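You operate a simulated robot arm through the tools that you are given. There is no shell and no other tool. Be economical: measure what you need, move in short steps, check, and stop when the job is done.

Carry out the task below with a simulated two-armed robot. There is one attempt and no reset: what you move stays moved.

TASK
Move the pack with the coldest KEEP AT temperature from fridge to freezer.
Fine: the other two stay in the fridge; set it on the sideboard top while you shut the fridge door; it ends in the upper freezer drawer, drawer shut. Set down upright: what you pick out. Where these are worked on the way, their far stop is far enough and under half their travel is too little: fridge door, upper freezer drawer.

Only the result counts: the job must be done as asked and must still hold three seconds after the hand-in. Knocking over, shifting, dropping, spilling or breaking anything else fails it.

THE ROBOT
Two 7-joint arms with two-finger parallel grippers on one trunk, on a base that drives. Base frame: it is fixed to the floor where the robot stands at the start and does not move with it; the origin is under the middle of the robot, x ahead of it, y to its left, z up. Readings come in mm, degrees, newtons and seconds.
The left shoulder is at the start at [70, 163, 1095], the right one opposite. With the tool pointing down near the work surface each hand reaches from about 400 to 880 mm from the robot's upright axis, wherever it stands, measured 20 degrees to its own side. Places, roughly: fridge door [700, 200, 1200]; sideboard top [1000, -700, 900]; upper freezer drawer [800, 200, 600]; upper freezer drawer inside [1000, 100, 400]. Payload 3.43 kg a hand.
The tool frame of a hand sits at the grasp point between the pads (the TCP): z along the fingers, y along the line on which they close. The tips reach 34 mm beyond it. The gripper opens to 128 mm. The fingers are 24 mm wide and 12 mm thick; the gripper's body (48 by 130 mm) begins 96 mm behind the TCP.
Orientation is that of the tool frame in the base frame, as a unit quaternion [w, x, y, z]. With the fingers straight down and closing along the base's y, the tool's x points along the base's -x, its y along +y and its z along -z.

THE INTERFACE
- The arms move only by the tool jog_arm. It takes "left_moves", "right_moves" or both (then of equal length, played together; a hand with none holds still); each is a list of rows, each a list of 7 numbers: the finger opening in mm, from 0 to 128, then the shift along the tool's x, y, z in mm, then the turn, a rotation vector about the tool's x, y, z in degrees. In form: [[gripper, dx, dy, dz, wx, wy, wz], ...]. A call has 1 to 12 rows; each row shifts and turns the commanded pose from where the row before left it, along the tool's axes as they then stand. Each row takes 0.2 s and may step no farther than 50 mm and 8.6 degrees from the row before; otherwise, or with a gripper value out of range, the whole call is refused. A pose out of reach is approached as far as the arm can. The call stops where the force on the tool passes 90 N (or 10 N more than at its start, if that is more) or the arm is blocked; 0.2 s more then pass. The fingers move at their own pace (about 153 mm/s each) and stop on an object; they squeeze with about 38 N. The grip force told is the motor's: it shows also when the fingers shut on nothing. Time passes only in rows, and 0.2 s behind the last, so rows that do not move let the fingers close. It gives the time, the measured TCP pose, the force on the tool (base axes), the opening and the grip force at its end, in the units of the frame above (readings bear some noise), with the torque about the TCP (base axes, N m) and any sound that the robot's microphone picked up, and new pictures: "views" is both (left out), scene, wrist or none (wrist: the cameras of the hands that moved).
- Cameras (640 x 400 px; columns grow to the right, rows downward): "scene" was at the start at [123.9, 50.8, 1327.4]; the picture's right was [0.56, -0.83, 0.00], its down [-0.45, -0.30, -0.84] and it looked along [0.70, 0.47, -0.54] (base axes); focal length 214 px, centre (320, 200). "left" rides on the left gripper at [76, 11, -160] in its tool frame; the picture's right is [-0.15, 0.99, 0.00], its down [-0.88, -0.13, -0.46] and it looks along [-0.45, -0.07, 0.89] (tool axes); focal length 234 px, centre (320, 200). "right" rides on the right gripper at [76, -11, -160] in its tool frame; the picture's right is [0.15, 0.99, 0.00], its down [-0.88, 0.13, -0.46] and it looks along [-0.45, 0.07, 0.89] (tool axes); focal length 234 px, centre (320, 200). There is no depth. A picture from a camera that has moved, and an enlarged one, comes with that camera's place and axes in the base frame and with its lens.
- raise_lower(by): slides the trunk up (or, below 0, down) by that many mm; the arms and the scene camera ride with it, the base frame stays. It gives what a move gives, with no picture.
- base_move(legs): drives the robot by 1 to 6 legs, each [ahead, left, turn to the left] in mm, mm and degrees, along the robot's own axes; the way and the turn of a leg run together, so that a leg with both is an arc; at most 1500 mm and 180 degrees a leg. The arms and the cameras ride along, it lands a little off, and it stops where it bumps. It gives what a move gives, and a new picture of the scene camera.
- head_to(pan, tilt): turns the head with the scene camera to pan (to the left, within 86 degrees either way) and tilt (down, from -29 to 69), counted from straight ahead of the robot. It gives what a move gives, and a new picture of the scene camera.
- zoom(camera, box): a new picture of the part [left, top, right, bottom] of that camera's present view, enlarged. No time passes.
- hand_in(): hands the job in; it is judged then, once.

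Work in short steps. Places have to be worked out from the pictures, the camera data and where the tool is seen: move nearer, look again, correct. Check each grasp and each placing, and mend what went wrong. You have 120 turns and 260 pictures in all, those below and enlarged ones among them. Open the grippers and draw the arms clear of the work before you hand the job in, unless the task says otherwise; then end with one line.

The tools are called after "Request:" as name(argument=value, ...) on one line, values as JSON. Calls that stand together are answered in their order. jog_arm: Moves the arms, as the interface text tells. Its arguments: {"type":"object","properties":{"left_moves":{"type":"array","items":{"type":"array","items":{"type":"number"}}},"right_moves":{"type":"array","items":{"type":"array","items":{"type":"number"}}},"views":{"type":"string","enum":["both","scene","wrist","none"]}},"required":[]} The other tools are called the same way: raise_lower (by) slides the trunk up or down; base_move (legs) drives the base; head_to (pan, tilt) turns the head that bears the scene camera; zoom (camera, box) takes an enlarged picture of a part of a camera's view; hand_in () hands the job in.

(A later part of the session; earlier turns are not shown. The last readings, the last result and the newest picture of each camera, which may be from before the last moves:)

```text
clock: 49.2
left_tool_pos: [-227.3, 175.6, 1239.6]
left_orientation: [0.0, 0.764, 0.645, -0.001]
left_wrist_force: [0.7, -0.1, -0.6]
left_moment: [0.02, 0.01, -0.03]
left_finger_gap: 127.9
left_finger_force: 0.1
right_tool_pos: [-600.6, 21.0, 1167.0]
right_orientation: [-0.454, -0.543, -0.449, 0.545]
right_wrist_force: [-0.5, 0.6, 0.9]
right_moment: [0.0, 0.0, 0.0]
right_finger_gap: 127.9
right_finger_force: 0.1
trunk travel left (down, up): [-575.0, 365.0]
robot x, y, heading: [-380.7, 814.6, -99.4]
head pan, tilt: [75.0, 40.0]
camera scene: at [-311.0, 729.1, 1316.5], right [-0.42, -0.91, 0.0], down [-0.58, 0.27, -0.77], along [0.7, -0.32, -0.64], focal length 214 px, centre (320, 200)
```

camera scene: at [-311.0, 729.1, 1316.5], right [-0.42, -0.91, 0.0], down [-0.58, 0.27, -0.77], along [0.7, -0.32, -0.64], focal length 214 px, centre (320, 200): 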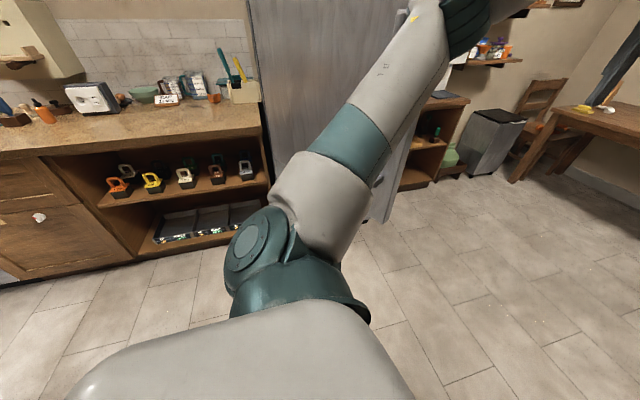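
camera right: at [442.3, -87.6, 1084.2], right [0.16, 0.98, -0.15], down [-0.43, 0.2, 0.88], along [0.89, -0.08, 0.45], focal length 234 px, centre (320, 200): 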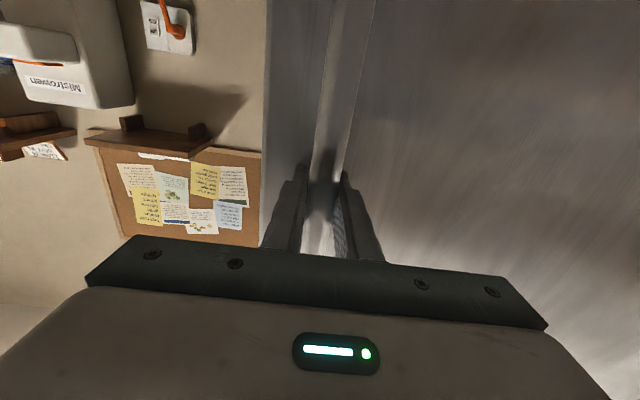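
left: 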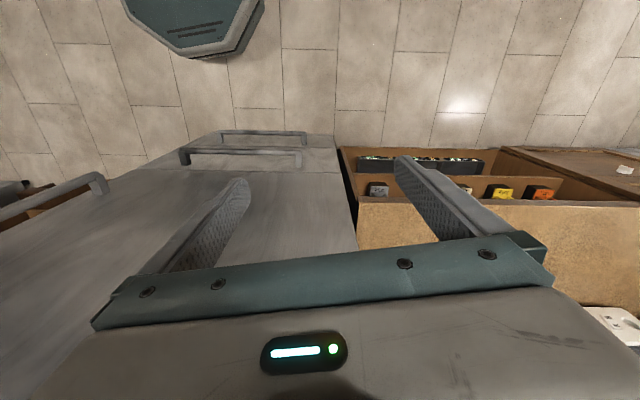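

I continue past the door, then veer left once clear.

Request:
base_move(legs=[[400, 0, 0], [300, 150, 0]])

Request:
head_to(pan=60, tilt=20)

```text
clock: 53.5
left_tool_pos: [-192.3, -538.4, 1239.1]
left_orientation: [0.0, 0.763, 0.647, -0.001]
left_wrist_force: [0.2, 0.1, 0.2]
left_moment: [0.05, -0.02, 0.0]
left_finger_gap: 128.0
left_finger_force: 0.1
right_tool_pos: [-566.2, -696.2, 1168.2]
right_orientation: [-0.454, -0.543, -0.45, 0.545]
right_wrist_force: [-0.5, 0.0, -0.2]
right_moment: [0.01, -0.02, -0.01]
right_finger_gap: 127.9
right_finger_force: 0.1
trunk travel left (down, up): [-575.0, 365.0]
robot x, y, heading: [-350.0, 98.3, -99.3]
head pan, tilt: [75.0, 40.0]
camera scene: at [-278.2, 13.9, 1316.5], right [-0.41, -0.91, 0.0], down [-0.59, 0.27, -0.77], along [0.7, -0.32, -0.64], focal length 214 px, centre (320, 200)
```

scene: 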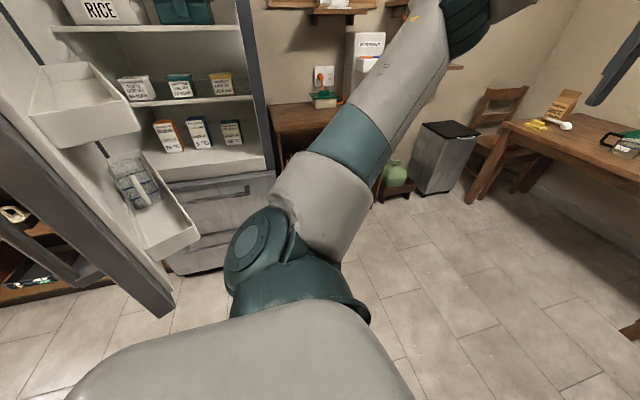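

```text
clock: 54.3
left_tool_pos: [-193.5, -537.2, 1240.9]
left_orientation: [-0.001, 0.763, 0.646, -0.001]
left_wrist_force: [0.0, 0.5, -0.1]
left_moment: [0.01, -0.01, -0.03]
left_finger_gap: 128.0
left_finger_force: 0.0
right_tool_pos: [-566.5, -696.4, 1167.8]
right_orientation: [-0.454, -0.543, -0.449, 0.545]
right_wrist_force: [0.1, 0.4, -0.3]
right_moment: [-0.02, 0.01, -0.01]
right_finger_gap: 128.2
right_finger_force: 0.1
trunk travel left (down, up): [-575.0, 365.0]
robot x, y, heading: [-346.6, 97.6, -99.4]
head pan, tilt: [60.0, 20.0]
camera scene: at [-283.7, -9.7, 1347.8], right [-0.63, -0.77, 0.0], down [-0.26, 0.22, -0.94], along [0.73, -0.6, -0.34], focal length 214 px, centre (320, 200)
```

scene: 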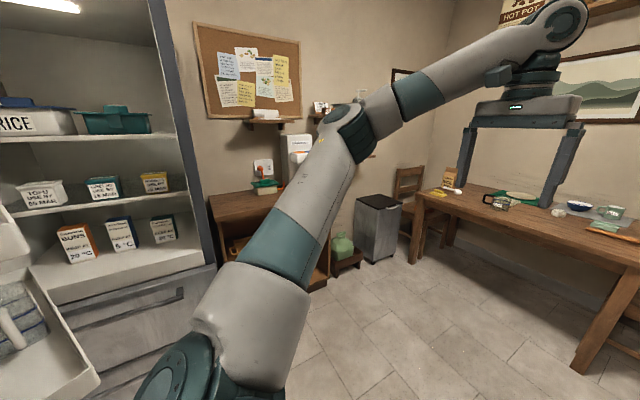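

The fridge interior is visible, with three packs on the lower shelf. I turn the head toward them and zoom to read the labels.

Request:
head_to(pan=82, tilt=20)

Request:
zoom(camera="scene", box=[160, 140, 360, 280])

```text
clock: 55.2
left_tool_pos: [-191.8, -538.4, 1239.6]
left_orientation: [0.0, 0.763, 0.647, -0.001]
left_wrist_force: [0.4, -0.2, 0.6]
left_moment: [0.02, -0.04, -0.01]
left_finger_gap: 128.1
left_finger_force: 0.2
right_tool_pos: [-565.6, -695.4, 1167.6]
right_orientation: [-0.454, -0.543, -0.451, 0.544]
right_wrist_force: [0.1, 0.9, -0.3]
right_moment: [-0.02, 0.01, 0.01]
right_finger_gap: 128.0
right_finger_force: 0.0
trunk travel left (down, up): [-575.0, 365.0]
robot x, y, heading: [-345.2, 100.4, -99.4]
head pan, tilt: [82.0, 20.0]
camera scene: at [-266.8, 21.0, 1347.8], right [-0.3, -0.95, 0.0], down [-0.33, 0.1, -0.94], along [0.9, -0.28, -0.34], focal length 214 px, centre (320, 200)
```

scene: 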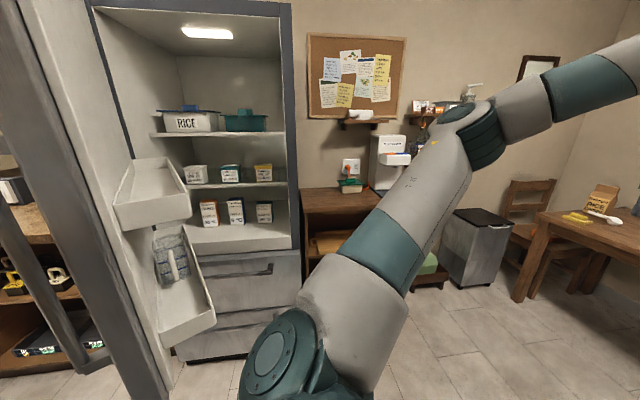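

```text
2.86 times, centred on (260, 210) of scene
camera zoom: at [-266.8, 21.0, 1347.8], right [-0.3, -0.95, 0.0], down [-0.33, 0.1, -0.94], along [0.9, -0.28, -0.34], focal length 613 px, centre (491, 171)
```

zoom: 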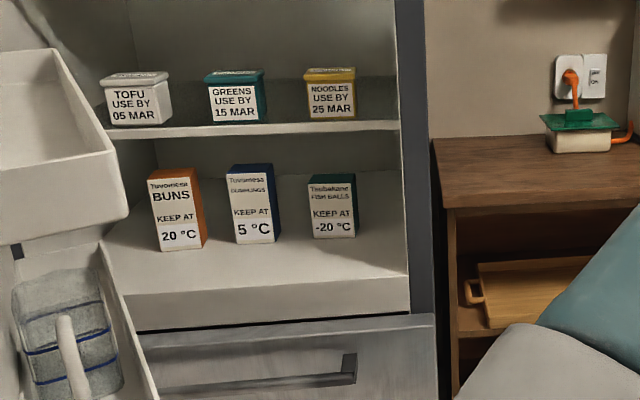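

The green-topped fish balls read -20 °C. I zoom further to rule out minus signs on the other two.

Request:
zoom(camera="scene", box=[200, 190, 280, 230])

```text
8.00 times, centred on (240, 210) of scene
camera zoom: at [-266.8, 21.0, 1347.8], right [-0.3, -0.95, 0.0], down [-0.33, 0.1, -0.94], along [0.9, -0.28, -0.34], focal length 1716 px, centre (960, 120)
```

zoom: 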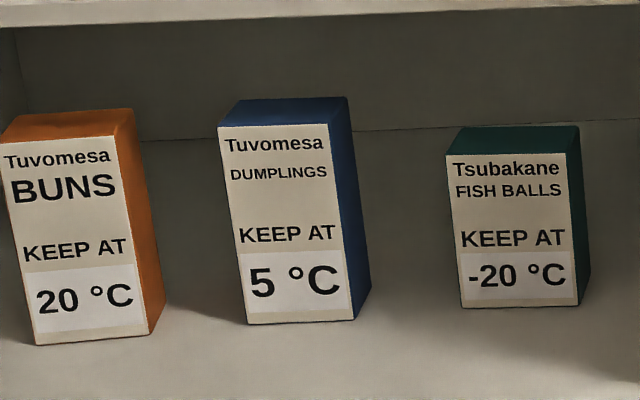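

The target is the right-hand pack (Tsubakane Fish Balls, -20 °C), near (910,-10) on the fridge floor. I retract the right hand, turn to face the fridge, and move to the right side to stay clear of the door bins.

Request:
jog_arm(right_moves=[[128, 0, 0, -45, 0, 0, 0], [128, 0, 0, -45, 0, 0, 0], [128, 0, 0, -45, 0, 0, 0], [128, 0, 0, -45, 0, 0, 0]], views="none")

Request:
base_move(legs=[[0, 0, 104.4], [200, -318, 0]])

Request:
head_to(pan=0, tilt=25)

```text
clock: 56.2
left_tool_pos: [-191.2, -538.8, 1240.8]
left_orientation: [0.0, 0.763, 0.647, -0.001]
left_wrist_force: [-0.2, 0.2, -0.1]
left_moment: [-0.05, 0.0, 0.02]
left_finger_gap: 128.1
left_finger_force: 0.0
right_tool_pos: [-532.3, -519.1, 1166.8]
right_orientation: [-0.453, -0.543, -0.451, 0.545]
right_wrist_force: [-0.6, 0.5, 0.2]
right_moment: [0.03, 0.0, -0.01]
right_finger_gap: 127.9
right_finger_force: 0.1
trunk travel left (down, up): [-575.0, 365.0]
robot x, y, heading: [-348.7, 96.5, -99.3]
head pan, tilt: [82.0, 20.0]
```

```text
clock: 62.9
left_tool_pos: [455.9, 98.6, 1239.7]
left_orientation: [0.002, -0.039, 0.999, -0.001]
left_wrist_force: [0.1, -0.2, -0.4]
left_moment: [0.03, 0.02, 0.01]
left_finger_gap: 127.9
left_finger_force: 0.0
right_tool_pos: [518.6, -236.0, 1166.7]
right_orientation: [0.708, -0.018, 0.705, 0.02]
right_wrist_force: [0.2, 0.1, 0.2]
right_moment: [0.0, 0.03, 0.0]
right_finger_gap: 127.8
right_finger_force: 0.1
trunk travel left (down, up): [-575.0, 365.0]
robot x, y, heading: [-126.0, -203.3, 4.3]
head pan, tilt: [82.0, 20.0]
camera scene: at [-70.6, -105.1, 1347.9], right [1.0, -0.06, 0.0], down [-0.02, -0.34, -0.94], along [0.06, 0.94, -0.34], focal length 214 px, centre (320, 200)
```

scene: 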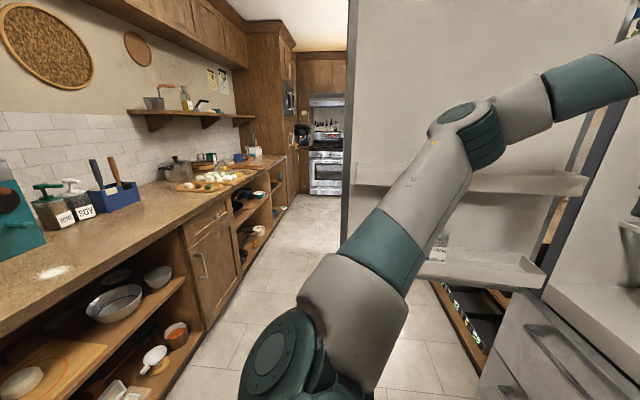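

```text
clock: 64.4
left_tool_pos: [456.9, 97.8, 1240.6]
left_orientation: [0.001, -0.038, 0.999, -0.001]
left_wrist_force: [0.6, 0.0, 0.1]
left_moment: [-0.03, -0.01, 0.0]
left_finger_gap: 128.1
left_finger_force: 0.1
right_tool_pos: [517.4, -236.7, 1167.2]
right_orientation: [0.708, -0.018, 0.706, 0.02]
right_wrist_force: [0.8, 0.0, 0.0]
right_moment: [0.0, 0.03, 0.01]
right_finger_gap: 127.8
right_finger_force: 0.2
trunk travel left (down, up): [-575.0, 365.0]
robot x, y, heading: [-124.7, -205.1, 4.7]
head pan, tilt: [0.0, 25.0]
camera scene: at [15.3, -190.9, 1339.7], right [0.08, -1.0, 0.0], down [-0.42, -0.03, -0.91], along [0.9, 0.07, -0.42], focal length 214 px, centre (320, 200)
```

scene: 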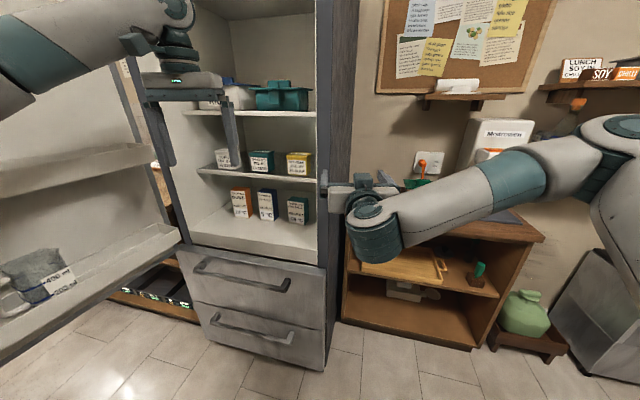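

I zoom on the packs from here to triangulate.

Request:
zoom(camera="scene", box=[200, 140, 360, 260])

```text
3.33 times, centred on (280, 200) of scene
camera zoom: at [15.3, -190.9, 1339.7], right [0.08, -1.0, 0.0], down [-0.42, -0.03, -0.91], along [0.9, 0.07, -0.42], focal length 715 px, centre (453, 200)
```

zoom: 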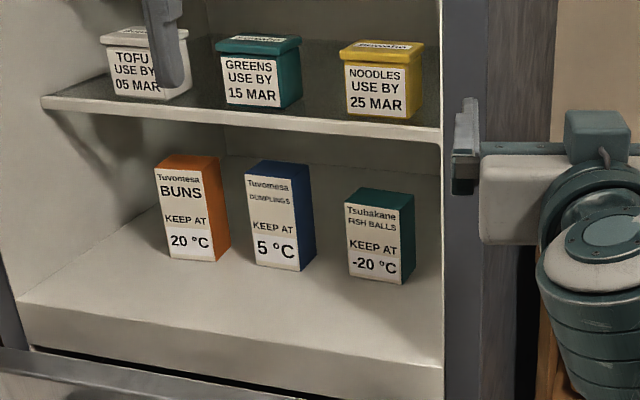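

Triangulated: the pack's front-bottom centre is about (873,-10,810), roughly 84 wide, 40 deep, 110 tall, yaw about -14°. I'll pick with the left hand pointing forward and pitched down 25°. I rotate it now and shift the right hand aside.

Request:
jog_arm(left_moves=[[128, 0, 0, 0, 0, 0, 6.2], [128, 0, 0, 0, 0, 0, 6.2], [128, 0, 0, 0, 0, 0, 6.2], [128, 0, 0, 0, 0, -8.1, 0], [128, 0, 0, 0, 0, -8.1, 0], [128, 0, 0, 0, 0, -8.1, 0], [128, 0, 0, 0, 0, -8.1, 0], [128, 0, 0, 0, 0, -8.1, 0], [128, 0, 0, 0, 0, -8.1, 0], [128, 0, 0, 0, 0, -8.1, 0], [128, 0, 0, 0, 0, -8.1, 0]], right_moves=[[128, 0, -35, 0, 0, 0, 0], [128, 0, -35, 0, 0, 0, 0], [128, 0, -35, 0, 0, 0, 0], [128, 0, 0, 0, 0, 0, 0], [128, 0, 0, 0, 0, 0, 0], [128, 0, 0, 0, 0, 0, 0], [128, 0, 0, 0, 0, 0, 0], [128, 0, 0, 0, 0, 0, 0], [128, 0, 0, 0, 0, 0, 0], [128, 0, 0, 0, 0, 0, 0], [128, 0, 0, 0, 0, 0, 0]], views="scene")

```text
clock: 66.8
left_tool_pos: [454.3, 100.0, 1239.9]
left_orientation: [0.534, 0.104, 0.836, -0.068]
left_wrist_force: [-1.2, 0.1, 0.3]
left_moment: [-0.03, 0.03, 0.03]
left_finger_gap: 127.9
left_finger_force: 0.0
right_tool_pos: [525.0, -341.2, 1168.6]
right_orientation: [0.708, -0.019, 0.706, 0.019]
right_wrist_force: [0.4, -0.6, -0.7]
right_moment: [-0.05, 0.0, -0.02]
right_finger_gap: 128.1
right_finger_force: 0.1
trunk travel left (down, up): [-575.0, 365.0]
robot x, y, heading: [-125.6, -202.3, 4.4]
head pan, tilt: [0.0, 25.0]
camera scene: at [14.9, -190.2, 1339.8], right [0.08, -1.0, 0.0], down [-0.42, -0.03, -0.91], along [0.9, 0.07, -0.42], focal length 214 px, centre (320, 200)
```

scene: 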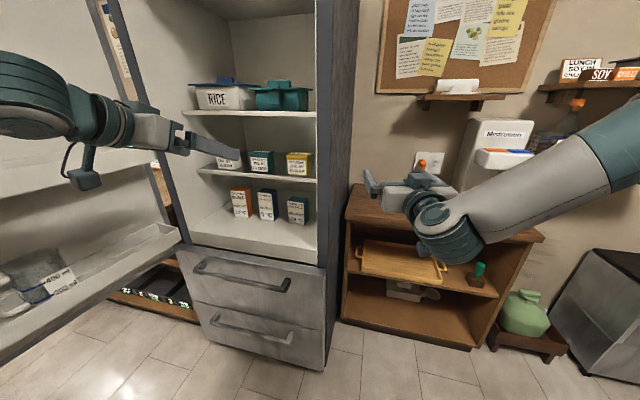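

Orientation is as intended. I drive 200 mm ahead with the hand still high and short of the shelves, then look.

Request:
base_move(legs=[[190, 0, 0]])

```text
clock: 68.4
left_tool_pos: [646.0, 114.7, 1240.5]
left_orientation: [0.533, 0.104, 0.837, -0.067]
left_wrist_force: [-0.1, 0.5, 1.1]
left_moment: [0.03, -0.01, -0.03]
left_finger_gap: 128.0
left_finger_force: 0.0
right_tool_pos: [716.2, -325.6, 1167.2]
right_orientation: [0.708, -0.02, 0.705, 0.021]
right_wrist_force: [-0.6, -0.3, 0.4]
right_moment: [-0.02, 0.02, 0.0]
right_finger_gap: 128.1
right_finger_force: 0.1
trunk travel left (down, up): [-575.0, 365.0]
robot x, y, heading: [68.1, -184.4, 4.2]
head pan, tilt: [0.0, 25.0]
camera scene: at [207.3, -175.9, 1339.8], right [0.08, -1.0, 0.0], down [-0.42, -0.03, -0.91], along [0.9, 0.07, -0.42], focal length 214 px, centre (320, 200)
```

scene: 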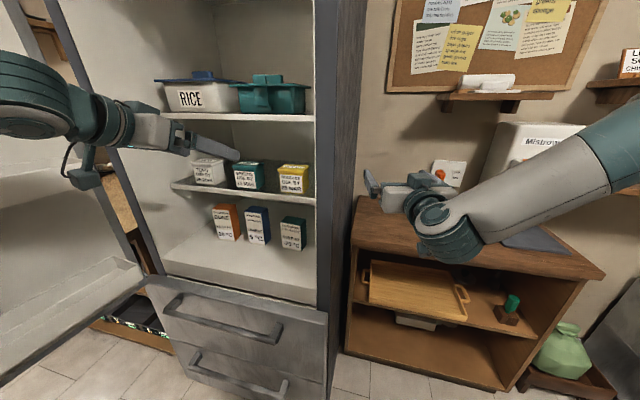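

I zoom to refine the pack's location from this nearer view.

Request:
zoom(camera="scene", box=[200, 180, 340, 280])

```text
4.00 times, centred on (270, 230) of scene
camera zoom: at [207.3, -175.9, 1339.8], right [0.08, -1.0, 0.0], down [-0.42, -0.03, -0.91], along [0.9, 0.07, -0.42], focal length 858 px, centre (520, 80)
```

zoom: 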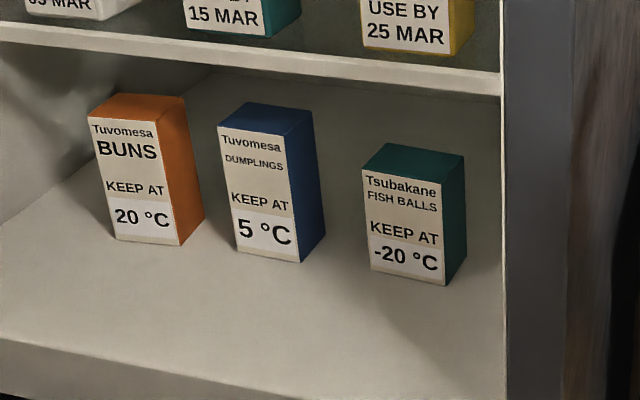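

Refined: the front-bottom centre is about (885,-11,804), top at 916, yaw about -16°. I lower the left hand in front of the opening, onto the approach line.

Request:
jog_arm(left_moves=[[128, 36.7, -10.8, 18.8, 0.5, 0, 0], [128, 36.7, -10.8, 18.8, 0.5, 0, 0], [128, 36.7, -10.8, 18.8, 0.5, 0, 0], [128, 36.7, -10.8, 18.8, 0.5, 0, 0], [128, 36.7, -10.8, 18.8, 0.5, 0, 0], [128, 36.7, -10.8, 18.8, 0.5, 0, 0], [128, 0, 0, 0, 0, 0, 0]], views="both")

```text
clock: 70.0
left_tool_pos: [638.7, 46.1, 990.7]
left_orientation: [0.529, 0.118, 0.836, -0.089]
left_wrist_force: [0.1, 0.1, -0.2]
left_moment: [-0.04, 0.0, -0.02]
left_finger_gap: 128.1
left_finger_force: 0.1
right_tool_pos: [718.0, -324.0, 1166.4]
right_orientation: [0.708, -0.019, 0.706, 0.02]
right_wrist_force: [-0.5, -0.1, -1.0]
right_moment: [0.01, -0.01, -0.01]
right_finger_gap: 127.8
right_finger_force: 0.1
trunk travel left (down, up): [-575.0, 365.0]
robot x, y, heading: [65.4, -186.5, 4.6]
head pan, tilt: [0.0, 25.0]
camera scene: at [208.2, -174.4, 1339.4], right [0.08, -1.0, 0.0], down [-0.42, -0.03, -0.91], along [0.9, 0.07, -0.42], focal length 214 px, centre (320, 200)
camera left: at [473.1, 109.0, 988.8], right [0.35, 0.93, 0.11], down [-0.07, -0.09, 0.99], along [0.94, -0.35, 0.03], focal length 234 px, centre (320, 200)
```

scene: 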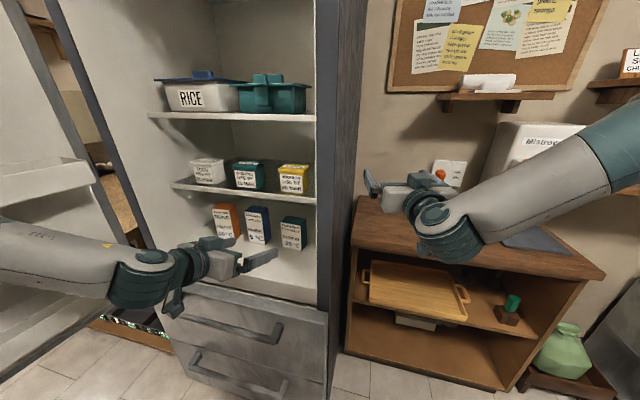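
left: 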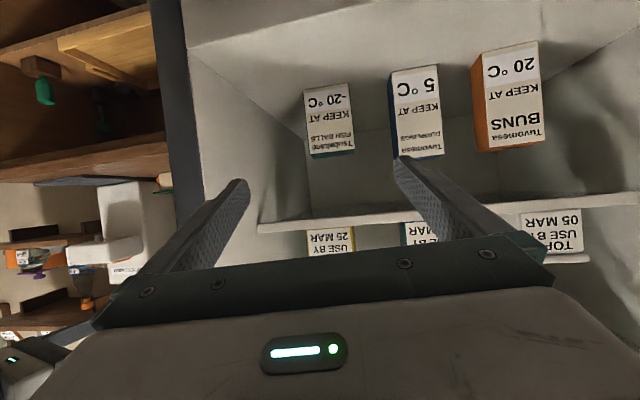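

The wrist view confirms the pack near (887,-7). I correct 23 mm laterally and advance most of the way.

Request:
jog_arm(left_moves=[[128, -3, 23, 0, 0, 0, 0], [128, 0, 0, 45, 0, 0, 0], [128, 0, 0, 45, 0, 0, 0], [128, 0, 0, 45, 0, 0, 0], [128, 0, 0, 45, 0, 0, 0], [128, 0, 0, 20, 0, 0, 0], [128, 0, 0, 0, 0, 0, 0]], views="both")

```text
clock: 71.6
left_tool_pos: [814.3, 20.5, 916.1]
left_orientation: [0.529, 0.118, 0.836, -0.088]
left_wrist_force: [-0.6, -0.4, 0.2]
left_moment: [0.01, 0.0, 0.02]
left_finger_gap: 128.2
left_finger_force: 0.0
left hand out of reach, approached as far as the arm can: row 6
right_tool_pos: [717.6, -324.9, 1166.8]
right_orientation: [0.708, -0.02, 0.706, 0.021]
right_wrist_force: [0.8, 0.7, -0.2]
right_moment: [-0.03, -0.04, -0.01]
right_finger_gap: 128.1
right_finger_force: 0.1
trunk travel left (down, up): [-575.0, 365.0]
robot x, y, heading: [64.2, -190.8, 4.2]
head pan, tilt: [0.0, 25.0]
camera scene: at [207.3, -176.5, 1339.7], right [0.08, -1.0, 0.0], down [-0.42, -0.03, -0.91], along [0.9, 0.07, -0.42], focal length 214 px, centre (320, 200)
camera left: at [649.6, 83.1, 913.3], right [0.35, 0.93, 0.11], down [-0.07, -0.09, 0.99], along [0.93, -0.35, 0.03], focal length 234 px, centre (320, 200)
```

scene: 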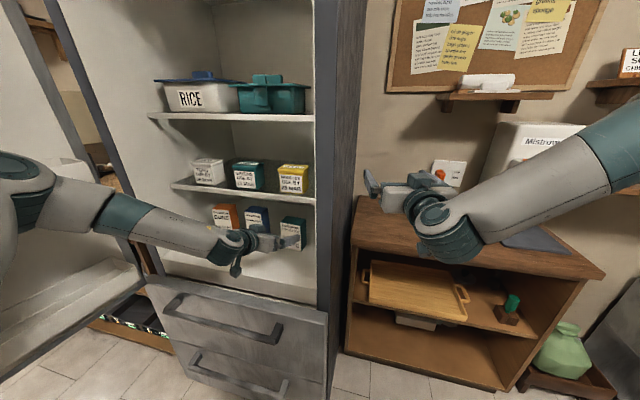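
left: 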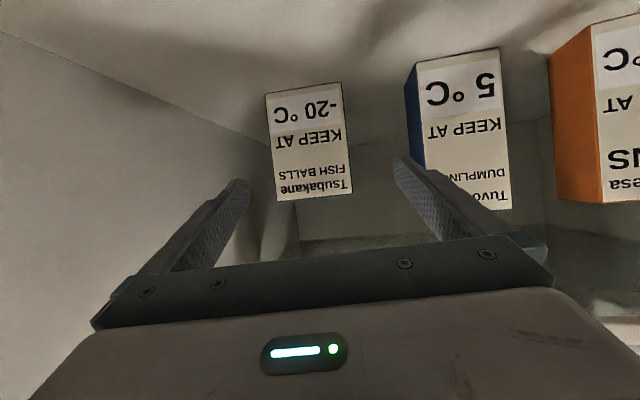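

The arm is at its limit, so I drive the base 70 mm ahead with a small shift right. That brings the open fingers around the pack.

Request:
base_move(legs=[[65, -28, 0]])

Request:
zoom(camera="left", box=[0, 0, 640, 400])

```text
clock: 72.6
left_tool_pos: [882.2, -1.8, 915.3]
left_orientation: [0.53, 0.117, 0.836, -0.088]
left_wrist_force: [0.4, 0.2, 0.1]
left_moment: [0.04, 0.0, -0.01]
left_finger_gap: 127.9
left_finger_force: 0.1
right_tool_pos: [785.1, -347.8, 1166.3]
right_orientation: [0.708, -0.019, 0.706, 0.021]
right_wrist_force: [-0.4, 0.1, -0.8]
right_moment: [-0.01, -0.03, 0.05]
right_finger_gap: 128.2
right_finger_force: 0.0
trunk travel left (down, up): [-575.0, 365.0]
robot x, y, heading: [129.9, -209.2, 4.4]
head pan, tilt: [0.0, 25.0]
camera scene: at [274.6, -199.4, 1339.7], right [0.08, -1.0, 0.0], down [-0.42, -0.03, -0.91], along [0.9, 0.07, -0.42], focal length 214 px, centre (320, 200)
```

scene: 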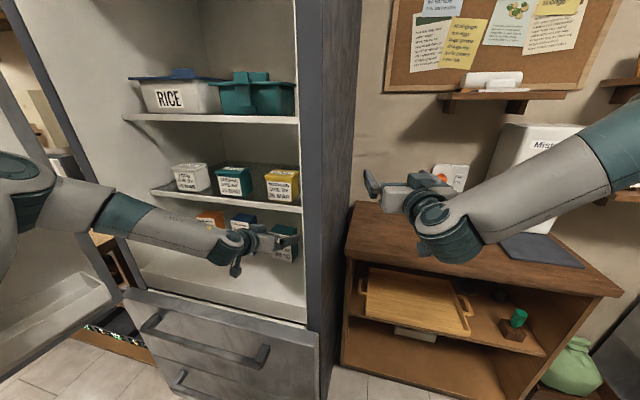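

```text
1.00 times, centred on (320, 200) of left (not enlarged: the box is as wide or as high as the picture)
camera zoom: at [716.4, 60.2, 913.1], right [0.35, 0.93, 0.11], down [-0.07, -0.09, 0.99], along [0.93, -0.35, 0.03], focal length 234 px, centre (320, 200)
```

zoom: 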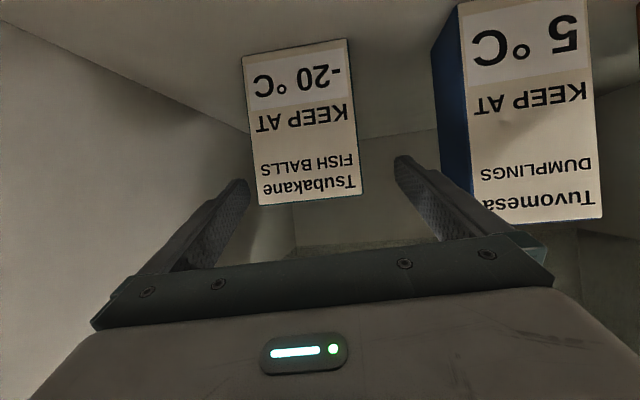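

The pack's face is about 10 mm toward tool -y. I centre on it and lower toward grasp height.

Request:
jog_arm(left_moves=[[128, 0, -10, 0, 0, 0, 0], [128, 16, 0, 14, 0, 0, 0], [128, 16, 0, 14, 0, 0, 0], [128, 0, 0, 0, 0, 0, 0]], views="wrist")

```text
clock: 73.6
left_tool_pos: [871.7, 7.9, 897.7]
left_orientation: [0.529, 0.117, 0.836, -0.088]
left_wrist_force: [-0.1, 0.2, -0.6]
left_moment: [0.02, -0.01, 0.02]
left_finger_gap: 128.1
left_finger_force: 0.1
left hand out of reach, approached as far as the arm can: row 1, 2, 3
right_tool_pos: [784.1, -348.1, 1167.6]
right_orientation: [0.708, -0.019, 0.705, 0.021]
right_wrist_force: [-0.3, -0.8, 1.2]
right_moment: [-0.02, 0.03, 0.01]
right_finger_gap: 128.0
right_finger_force: 0.0
trunk travel left (down, up): [-575.0, 365.0]
robot x, y, heading: [135.6, -209.2, 4.5]
head pan, tilt: [0.0, 25.0]
camera left: at [706.4, 70.1, 896.7], right [0.35, 0.93, 0.11], down [-0.07, -0.09, 0.99], along [0.93, -0.35, 0.03], focal length 234 px, centre (320, 200)
```

left: 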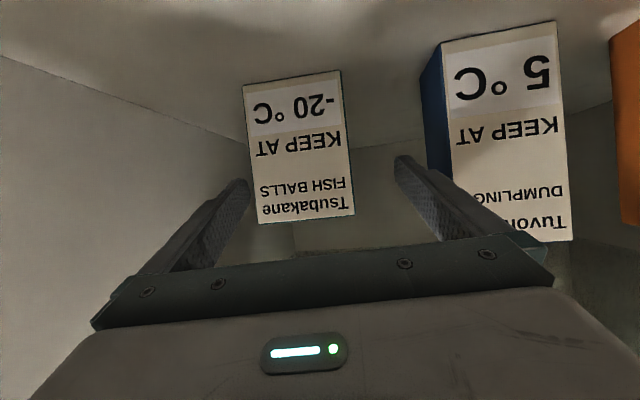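

The arm can't follow further here, so I do the last bit rigidly: base 17 mm ahead and 20 mm right, then trunk 18 mm down.

Request:
base_move(legs=[[17, -20, 0]])

Request:
raise_lower(by=-18)

Request:
zoom(camera="left", box=[0, 0, 640, 400])

```text
clock: 74.4
left_tool_pos: [888.3, -10.3, 898.1]
left_orientation: [0.529, 0.118, 0.836, -0.089]
left_wrist_force: [-0.5, 0.0, 0.3]
left_moment: [-0.03, 0.03, -0.01]
left_finger_gap: 128.2
left_finger_force: 0.1
right_tool_pos: [799.6, -364.3, 1168.2]
right_orientation: [0.709, -0.021, 0.705, 0.022]
right_wrist_force: [-0.6, 0.7, -0.1]
right_moment: [-0.02, -0.02, -0.03]
right_finger_gap: 128.1
right_finger_force: 0.0
trunk travel left (down, up): [-575.0, 365.0]
robot x, y, heading: [146.3, -225.3, 4.6]
head pan, tilt: [0.0, 25.0]
camera scene: at [290.2, -216.2, 1339.9], right [0.08, -1.0, 0.0], down [-0.42, -0.03, -0.91], along [0.9, 0.07, -0.42], focal length 214 px, centre (320, 200)
```

scene: 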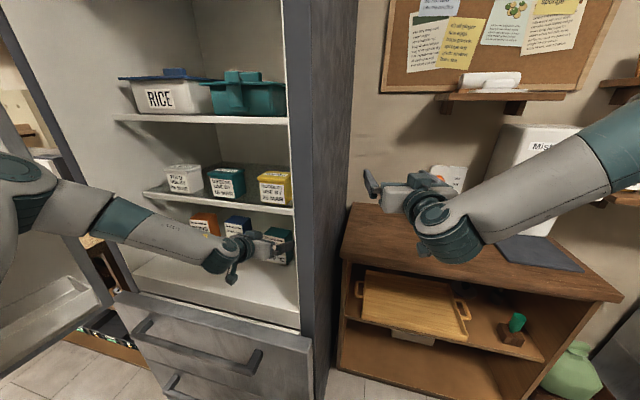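

```text
clock: 75.1
left_tool_pos: [890.4, -10.9, 880.1]
left_orientation: [0.529, 0.118, 0.836, -0.088]
left_wrist_force: [0.0, 0.9, -0.6]
left_moment: [0.01, 0.0, 0.0]
left_finger_gap: 127.9
left_finger_force: 0.0
right_tool_pos: [800.5, -365.5, 1149.1]
right_orientation: [0.708, -0.019, 0.706, 0.021]
right_wrist_force: [-0.1, -0.5, -0.3]
right_moment: [0.03, 0.0, 0.04]
right_finger_gap: 128.0
right_finger_force: 0.0
trunk travel left (down, up): [-557.0, 383.0]
robot x, y, heading: [154.0, -228.5, 4.6]
head pan, tilt: [0.0, 25.0]
```

```text
1.00 times, centred on (320, 200) of left (not enlarged: the box is as wide or as high as the picture)
camera zoom: at [723.9, 52.0, 878.7], right [0.35, 0.93, 0.11], down [-0.07, -0.09, 0.99], along [0.94, -0.35, 0.03], focal length 234 px, centre (320, 200)
```

zoom: 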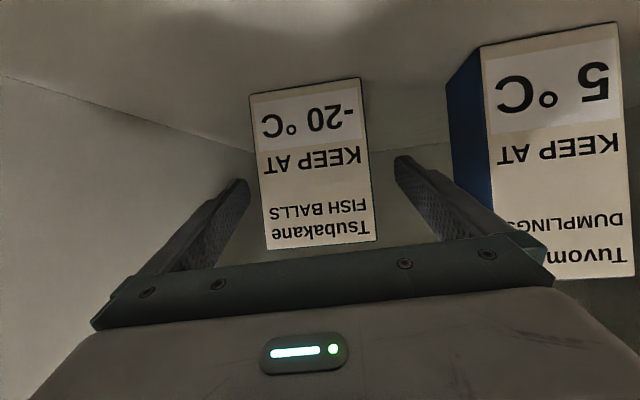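

The pack is between the fingers with about 34 mm of pad overlap. I close the grip.

Request:
jog_arm(left_moves=[[90, 0, 0, 0, 0, 0, 0], [60, 0, 0, 0, 0, 0, 0], [40, 0, 0, 0, 0, 0, 0], [40, 0, 0, 0, 0, 0, 0]], views="wrist")

```text
clock: 76.1
left_tool_pos: [889.2, -9.6, 881.1]
left_orientation: [0.53, 0.117, 0.835, -0.088]
left_wrist_force: [1.4, 1.2, 3.1]
left_moment: [0.31, -0.2, 0.08]
left_finger_gap: 85.2
left_finger_force: 38.3
right_tool_pos: [800.3, -366.1, 1150.5]
right_orientation: [0.709, -0.02, 0.705, 0.022]
right_wrist_force: [-0.4, -0.6, 0.7]
right_moment: [0.01, -0.03, 0.0]
right_finger_gap: 128.2
right_finger_force: 0.1
trunk travel left (down, up): [-557.0, 383.0]
robot x, y, heading: [152.4, -230.2, 4.6]
head pan, tilt: [0.0, 25.0]
camera left: at [723.8, 52.6, 879.0], right [0.35, 0.93, 0.11], down [-0.07, -0.09, 0.99], along [0.94, -0.35, 0.03], focal length 234 px, centre (320, 200)
```

left: 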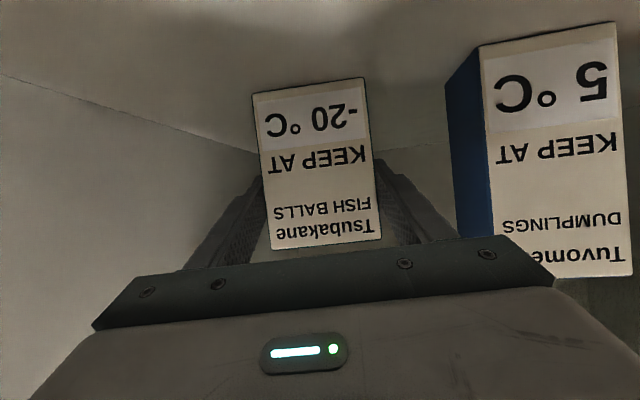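

Firm grip: 85 mm opening, 38 N. I lift 35 mm with the trunk and back straight out of the fridge.

Request:
raise_lower(by=35)

Request:
base_move(legs=[[-330, 0, 0]])

```text
clock: 76.9
left_tool_pos: [890.2, -10.2, 914.3]
left_orientation: [0.529, 0.118, 0.836, -0.089]
left_wrist_force: [0.4, 0.2, -2.7]
left_moment: [-0.01, 0.06, 0.02]
left_finger_gap: 84.8
left_finger_force: 38.0
right_tool_pos: [801.6, -365.4, 1184.7]
right_orientation: [0.708, -0.02, 0.706, 0.021]
right_wrist_force: [-0.2, 0.3, 0.0]
right_moment: [-0.01, 0.0, 0.01]
right_finger_gap: 128.0
right_finger_force: 0.2
trunk travel left (down, up): [-592.0, 348.0]
robot x, y, heading: [152.8, -230.3, 4.4]
head pan, tilt: [0.0, 25.0]
```

```text
clock: 79.1
left_tool_pos: [554.8, -31.2, 915.9]
left_orientation: [0.529, 0.115, 0.837, -0.087]
left_wrist_force: [-0.8, 0.7, -3.4]
left_moment: [0.06, 0.07, -0.03]
left_finger_gap: 84.8
left_finger_force: 38.9
right_tool_pos: [467.8, -390.0, 1184.6]
right_orientation: [0.708, -0.021, 0.706, 0.023]
right_wrist_force: [-0.3, 0.2, -0.4]
right_moment: [-0.01, 0.04, 0.01]
right_finger_gap: 128.2
right_finger_force: 0.1
trunk travel left (down, up): [-592.0, 348.0]
robot x, y, heading: [-185.3, -257.7, 4.9]
head pan, tilt: [0.0, 25.0]
camera scene: at [-42.6, -243.7, 1356.7], right [0.08, -1.0, 0.0], down [-0.42, -0.04, -0.91], along [0.9, 0.08, -0.42], focal length 214 px, centre (320, 200)
```

scene: 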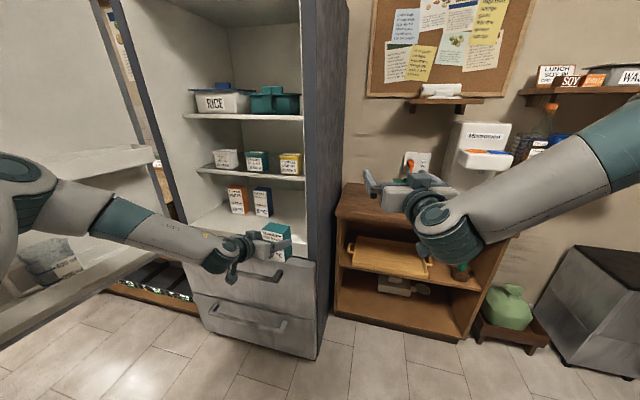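

The pack is out and the other two stand untouched. The free sideboard area is around (930,-480), so I raise the trunk 130 mm, turn to face the sideboard, and approach short of it.

Request:
raise_lower(by=130)

Request:
base_move(legs=[[0, 0, -14.4], [0, -191, 0], [230, 0, 0]])

Request:
head_to(pan=0, tilt=40)

```text
clock: 80.7
left_tool_pos: [555.0, -32.8, 1043.6]
left_orientation: [0.529, 0.115, 0.836, -0.087]
left_wrist_force: [-0.3, -0.8, -2.7]
left_moment: [0.01, 0.06, 0.02]
left_finger_gap: 84.7
left_finger_force: 38.2
right_tool_pos: [469.2, -390.3, 1315.2]
right_orientation: [0.708, -0.022, 0.706, 0.023]
right_wrist_force: [-0.1, -0.6, 0.2]
right_moment: [-0.03, 0.01, -0.01]
right_finger_gap: 128.1
right_finger_force: 0.0
trunk travel left (down, up): [-722.0, 218.0]
robot x, y, heading: [-184.3, -256.9, 4.8]
head pan, tilt: [0.0, 25.0]
```

```text
clock: 84.4
left_tool_pos: [778.5, -454.5, 1046.5]
left_orientation: [0.514, 0.222, 0.815, -0.154]
left_wrist_force: [0.3, -0.9, -3.4]
left_moment: [0.03, 0.04, -0.01]
left_finger_gap: 84.9
left_finger_force: 37.9
right_tool_pos: [605.3, -778.0, 1314.8]
right_orientation: [0.706, 0.069, 0.702, -0.067]
right_wrist_force: [0.0, -0.7, -0.2]
right_moment: [0.0, -0.02, 0.01]
right_finger_gap: 128.1
right_finger_force: 0.1
trunk travel left (down, up): [-722.0, 218.0]
robot x, y, heading: [8.5, -483.4, -9.9]
head pan, tilt: [0.0, 25.0]
camera scene: at [147.0, -507.3, 1486.9], right [-0.17, -0.99, 0.0], down [-0.42, 0.07, -0.91], along [0.89, -0.15, -0.42], focal length 214 px, centre (320, 200)
```

scene: 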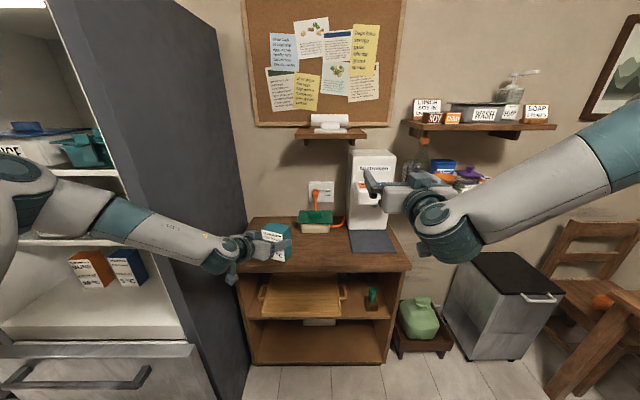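

```text
clock: 85.2
left_tool_pos: [779.9, -453.8, 1046.4]
left_orientation: [0.513, 0.22, 0.815, -0.153]
left_wrist_force: [0.8, 0.0, -2.7]
left_moment: [0.04, 0.08, 0.0]
left_finger_gap: 84.6
left_finger_force: 37.7
right_tool_pos: [606.8, -777.3, 1313.4]
right_orientation: [0.705, 0.068, 0.703, -0.068]
right_wrist_force: [0.1, -0.6, -0.9]
right_moment: [0.04, 0.01, 0.02]
right_finger_gap: 127.9
right_finger_force: 0.0
trunk travel left (down, up): [-722.0, 218.0]
robot x, y, heading: [6.9, -484.0, -10.0]
head pan, tilt: [0.0, 40.0]
camera scene: at [141.8, -506.0, 1463.3], right [-0.17, -0.99, 0.0], down [-0.63, 0.11, -0.77], along [0.75, -0.13, -0.64], focal length 214 px, centre (320, 200)
```

scene: 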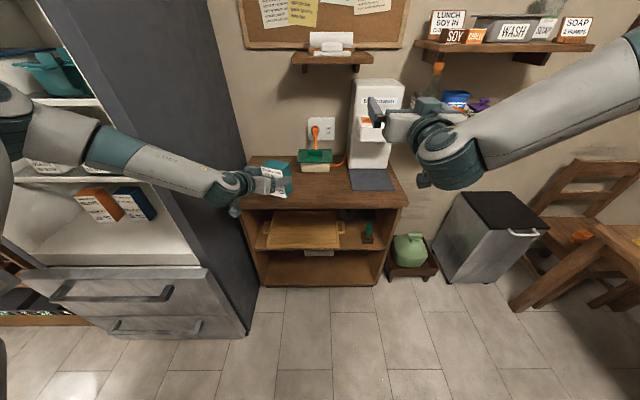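

The sideboard is farther and lower than assumed: front edge about 760 mm ahead of the camera, top around z 780. The free spot is left of the mat and in front of the green box, so I drive in above it.

Request:
base_move(legs=[[250, -35, 0]])

Request:
head_to(pan=10, tilt=40)

```text
clock: 86.9
left_tool_pos: [922.2, -484.5, 1054.1]
left_orientation: [0.518, 0.203, 0.82, -0.131]
left_wrist_force: [0.4, 0.3, -3.2]
left_moment: [0.05, 0.06, -0.06]
left_finger_gap: 84.9
left_finger_force: 37.9
right_tool_pos: [782.6, -807.5, 1322.0]
right_orientation: [0.713, 0.042, 0.699, -0.032]
right_wrist_force: [-0.4, 0.3, 1.4]
right_moment: [0.01, 0.03, -0.02]
right_finger_gap: 128.2
right_finger_force: 0.0
trunk travel left (down, up): [-722.0, 218.0]
robot x, y, heading: [177.6, -556.7, -4.9]
head pan, tilt: [0.0, 40.0]
stopped in leg 1: the robot was blocked; the commanded pose is now the measured one
camera scene: at [292.1, -587.9, 1466.2], right [-0.08, -1.0, -0.02], down [-0.63, 0.07, -0.78], along [0.77, -0.05, -0.63], focal length 214 px, centre (320, 200)
```

scene: 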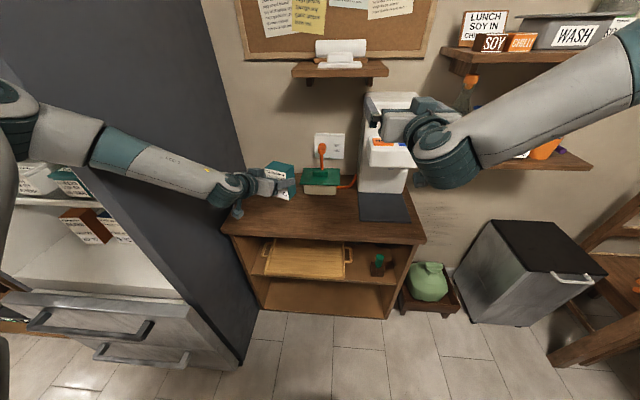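

```text
clock: 87.6
left_tool_pos: [923.6, -482.4, 1051.6]
left_orientation: [0.517, 0.202, 0.822, -0.127]
left_wrist_force: [0.9, 0.1, -3.0]
left_moment: [0.03, 0.05, 0.05]
left_finger_gap: 85.0
left_finger_force: 37.9
right_tool_pos: [784.7, -808.1, 1318.4]
right_orientation: [0.712, 0.042, 0.701, -0.028]
right_wrist_force: [1.0, -0.7, 0.8]
right_moment: [0.05, -0.02, 0.02]
right_finger_gap: 128.0
right_finger_force: 0.1
trunk travel left (down, up): [-722.0, 218.0]
robot x, y, heading: [180.7, -548.9, -4.4]
head pan, tilt: [10.0, 40.0]
camera scene: at [293.2, -573.7, 1465.2], right [0.09, -1.0, -0.02], down [-0.63, -0.04, -0.78], along [0.77, 0.09, -0.63], focal length 214 px, centre (320, 200)
```

scene: 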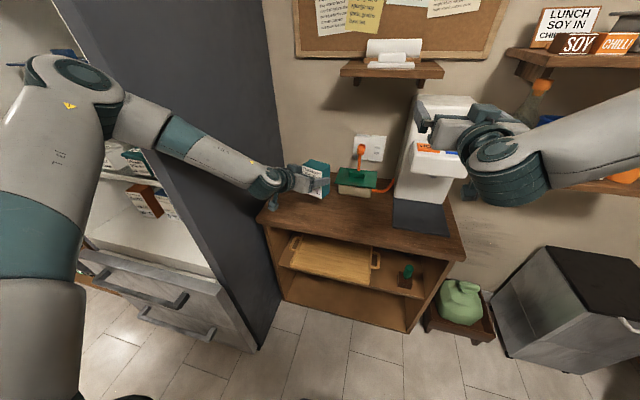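

The base was blocked on its left, likely the left elbow against the fridge's front edge, and the pack is just at the sideboard's front edge. I back off, shift right 130 mm, square up, then go ahead.

Request:
base_move(legs=[[-60, 0, 0], [0, -140, -5.2], [110, 0, 0]])

```text
clock: 90.3
left_tool_pos: [975.0, -673.9, 1038.1]
left_orientation: [0.507, 0.226, 0.817, -0.158]
left_wrist_force: [0.5, -0.9, -4.1]
left_moment: [0.05, 0.08, 0.03]
left_finger_gap: 84.9
left_finger_force: 37.8
right_tool_pos: [812.3, -986.7, 1314.9]
right_orientation: [0.705, 0.065, 0.703, -0.066]
right_wrist_force: [0.1, -0.7, -0.7]
right_moment: [0.0, 0.03, 0.02]
right_finger_gap: 128.2
right_finger_force: 0.0
trunk travel left (down, up): [-722.0, 218.0]
robot x, y, heading: [211.5, -702.7, -9.5]
head pan, tilt: [10.0, 40.0]
camera scene: at [345.1, -710.0, 1463.5], right [0.01, -1.0, 0.0], down [-0.64, -0.01, -0.77], along [0.77, 0.01, -0.64], focal length 214 px, centre (320, 200)
```

scene: 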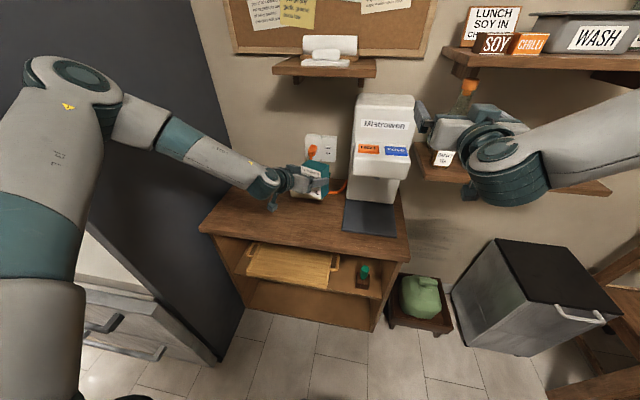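

The pack is above a clear spot, left of the mat and in front of the green box. I lower the trunk 120 mm and check the height visually.

Request:
raise_lower(by=-120)

Request:
zoom(camera="scene", box=[180, 120, 440, 300])

Request:
zoom(camera="left", box=[0, 0, 640, 400])

```text
clock: 91.8
left_tool_pos: [972.8, -674.0, 921.0]
left_orientation: [0.509, 0.227, 0.815, -0.158]
left_wrist_force: [2.3, -2.0, 25.8]
left_moment: [0.25, -1.27, -0.36]
left_finger_gap: 85.0
left_finger_force: 37.9
right_tool_pos: [809.3, -987.6, 1196.2]
right_orientation: [0.706, 0.065, 0.702, -0.066]
right_wrist_force: [-0.3, -0.4, -0.3]
right_moment: [0.01, 0.01, 0.02]
right_finger_gap: 128.0
right_finger_force: 0.0
trunk travel left (down, up): [-602.0, 338.0]
robot x, y, heading: [210.6, -703.9, -9.7]
head pan, tilt: [10.0, 40.0]
```

```text
2.22 times, centred on (310, 210) of scene
camera zoom: at [341.7, -709.5, 1343.9], right [0.01, -1.0, 0.0], down [-0.64, -0.01, -0.77], along [0.77, 0.01, -0.64], focal length 477 px, centre (342, 178)
```

zoom: 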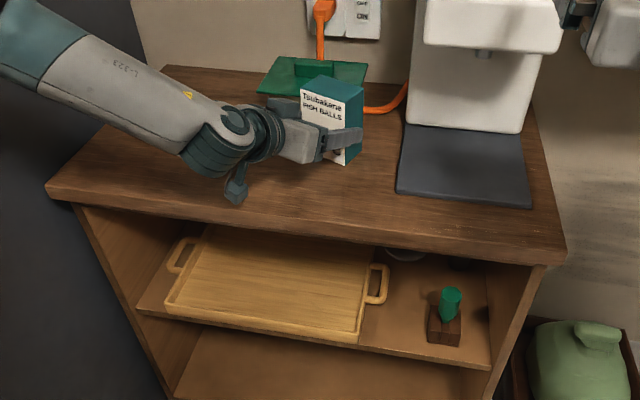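

```text
1.00 times, centred on (320, 200) of left (not enlarged: the box is as wide or as high as the picture)
camera zoom: at [829.7, -570.5, 920.0], right [0.58, 0.81, 0.11], down [-0.08, -0.07, 0.99], along [0.81, -0.58, 0.02], focal length 234 px, centre (320, 200)
```

zoom: 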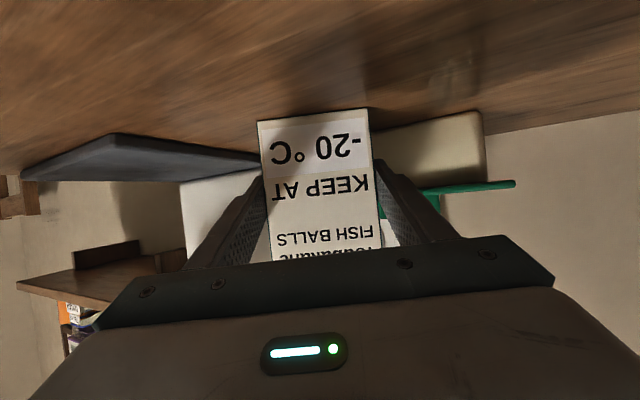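

Contact: the hand feels about 29 N upward, and the pack stands on the top (z≈845). I ease up 2 mm, open, and withdraw along the tool axis.

Request:
jog_arm(left_moves=[[85, -1.8, 0, -0.9, 0, 0, 0], [95, 0, 0, 0, 0, 0, 0], [128, 0, 0, 0, 0, 0, 0], [128, 0, 0, 0, 0, 0, 0], [128, 0, 0, -30, 0, 0, 0], [128, 0, 0, -40, 0, 0, 0], [128, 0, 0, -45, 0, 0, 0], [128, 0, 0, -45, 0, 0, 0]], views="both")

```text
clock: 93.6
left_tool_pos: [853.8, -593.7, 989.3]
left_orientation: [0.508, 0.225, 0.817, -0.158]
left_wrist_force: [-0.8, 0.9, 0.6]
left_moment: [-0.02, 0.01, 0.0]
left_finger_gap: 128.0
left_finger_force: 0.0
right_tool_pos: [811.5, -985.2, 1195.0]
right_orientation: [0.705, 0.065, 0.703, -0.066]
right_wrist_force: [-0.7, 0.1, -0.5]
right_moment: [0.0, 0.03, -0.02]
right_finger_gap: 128.0
right_finger_force: 0.0
trunk travel left (down, up): [-602.0, 338.0]
robot x, y, heading: [211.9, -703.3, -9.5]
head pan, tilt: [10.0, 40.0]
camera scene: at [343.8, -707.9, 1343.6], right [0.01, -1.0, 0.0], down [-0.64, -0.01, -0.77], along [0.77, 0.01, -0.64], focal length 214 px, centre (320, 200)
camera left: at [708.6, -490.7, 990.2], right [0.58, 0.81, 0.1], down [-0.08, -0.07, 0.99], along [0.81, -0.58, 0.02], focal length 234 px, centre (320, 200)
```

scene: 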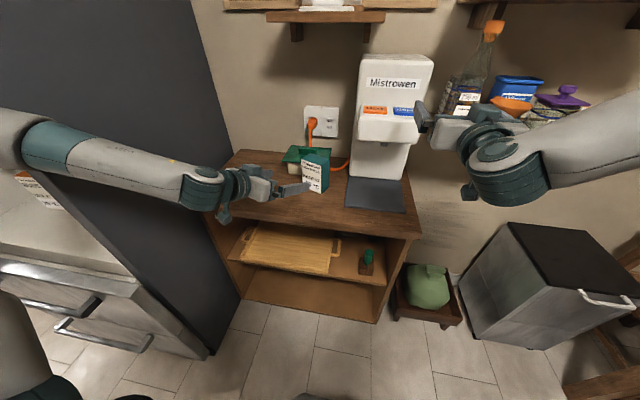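
left: 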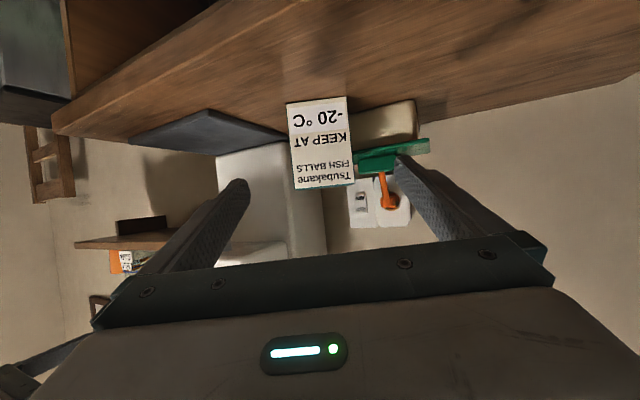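

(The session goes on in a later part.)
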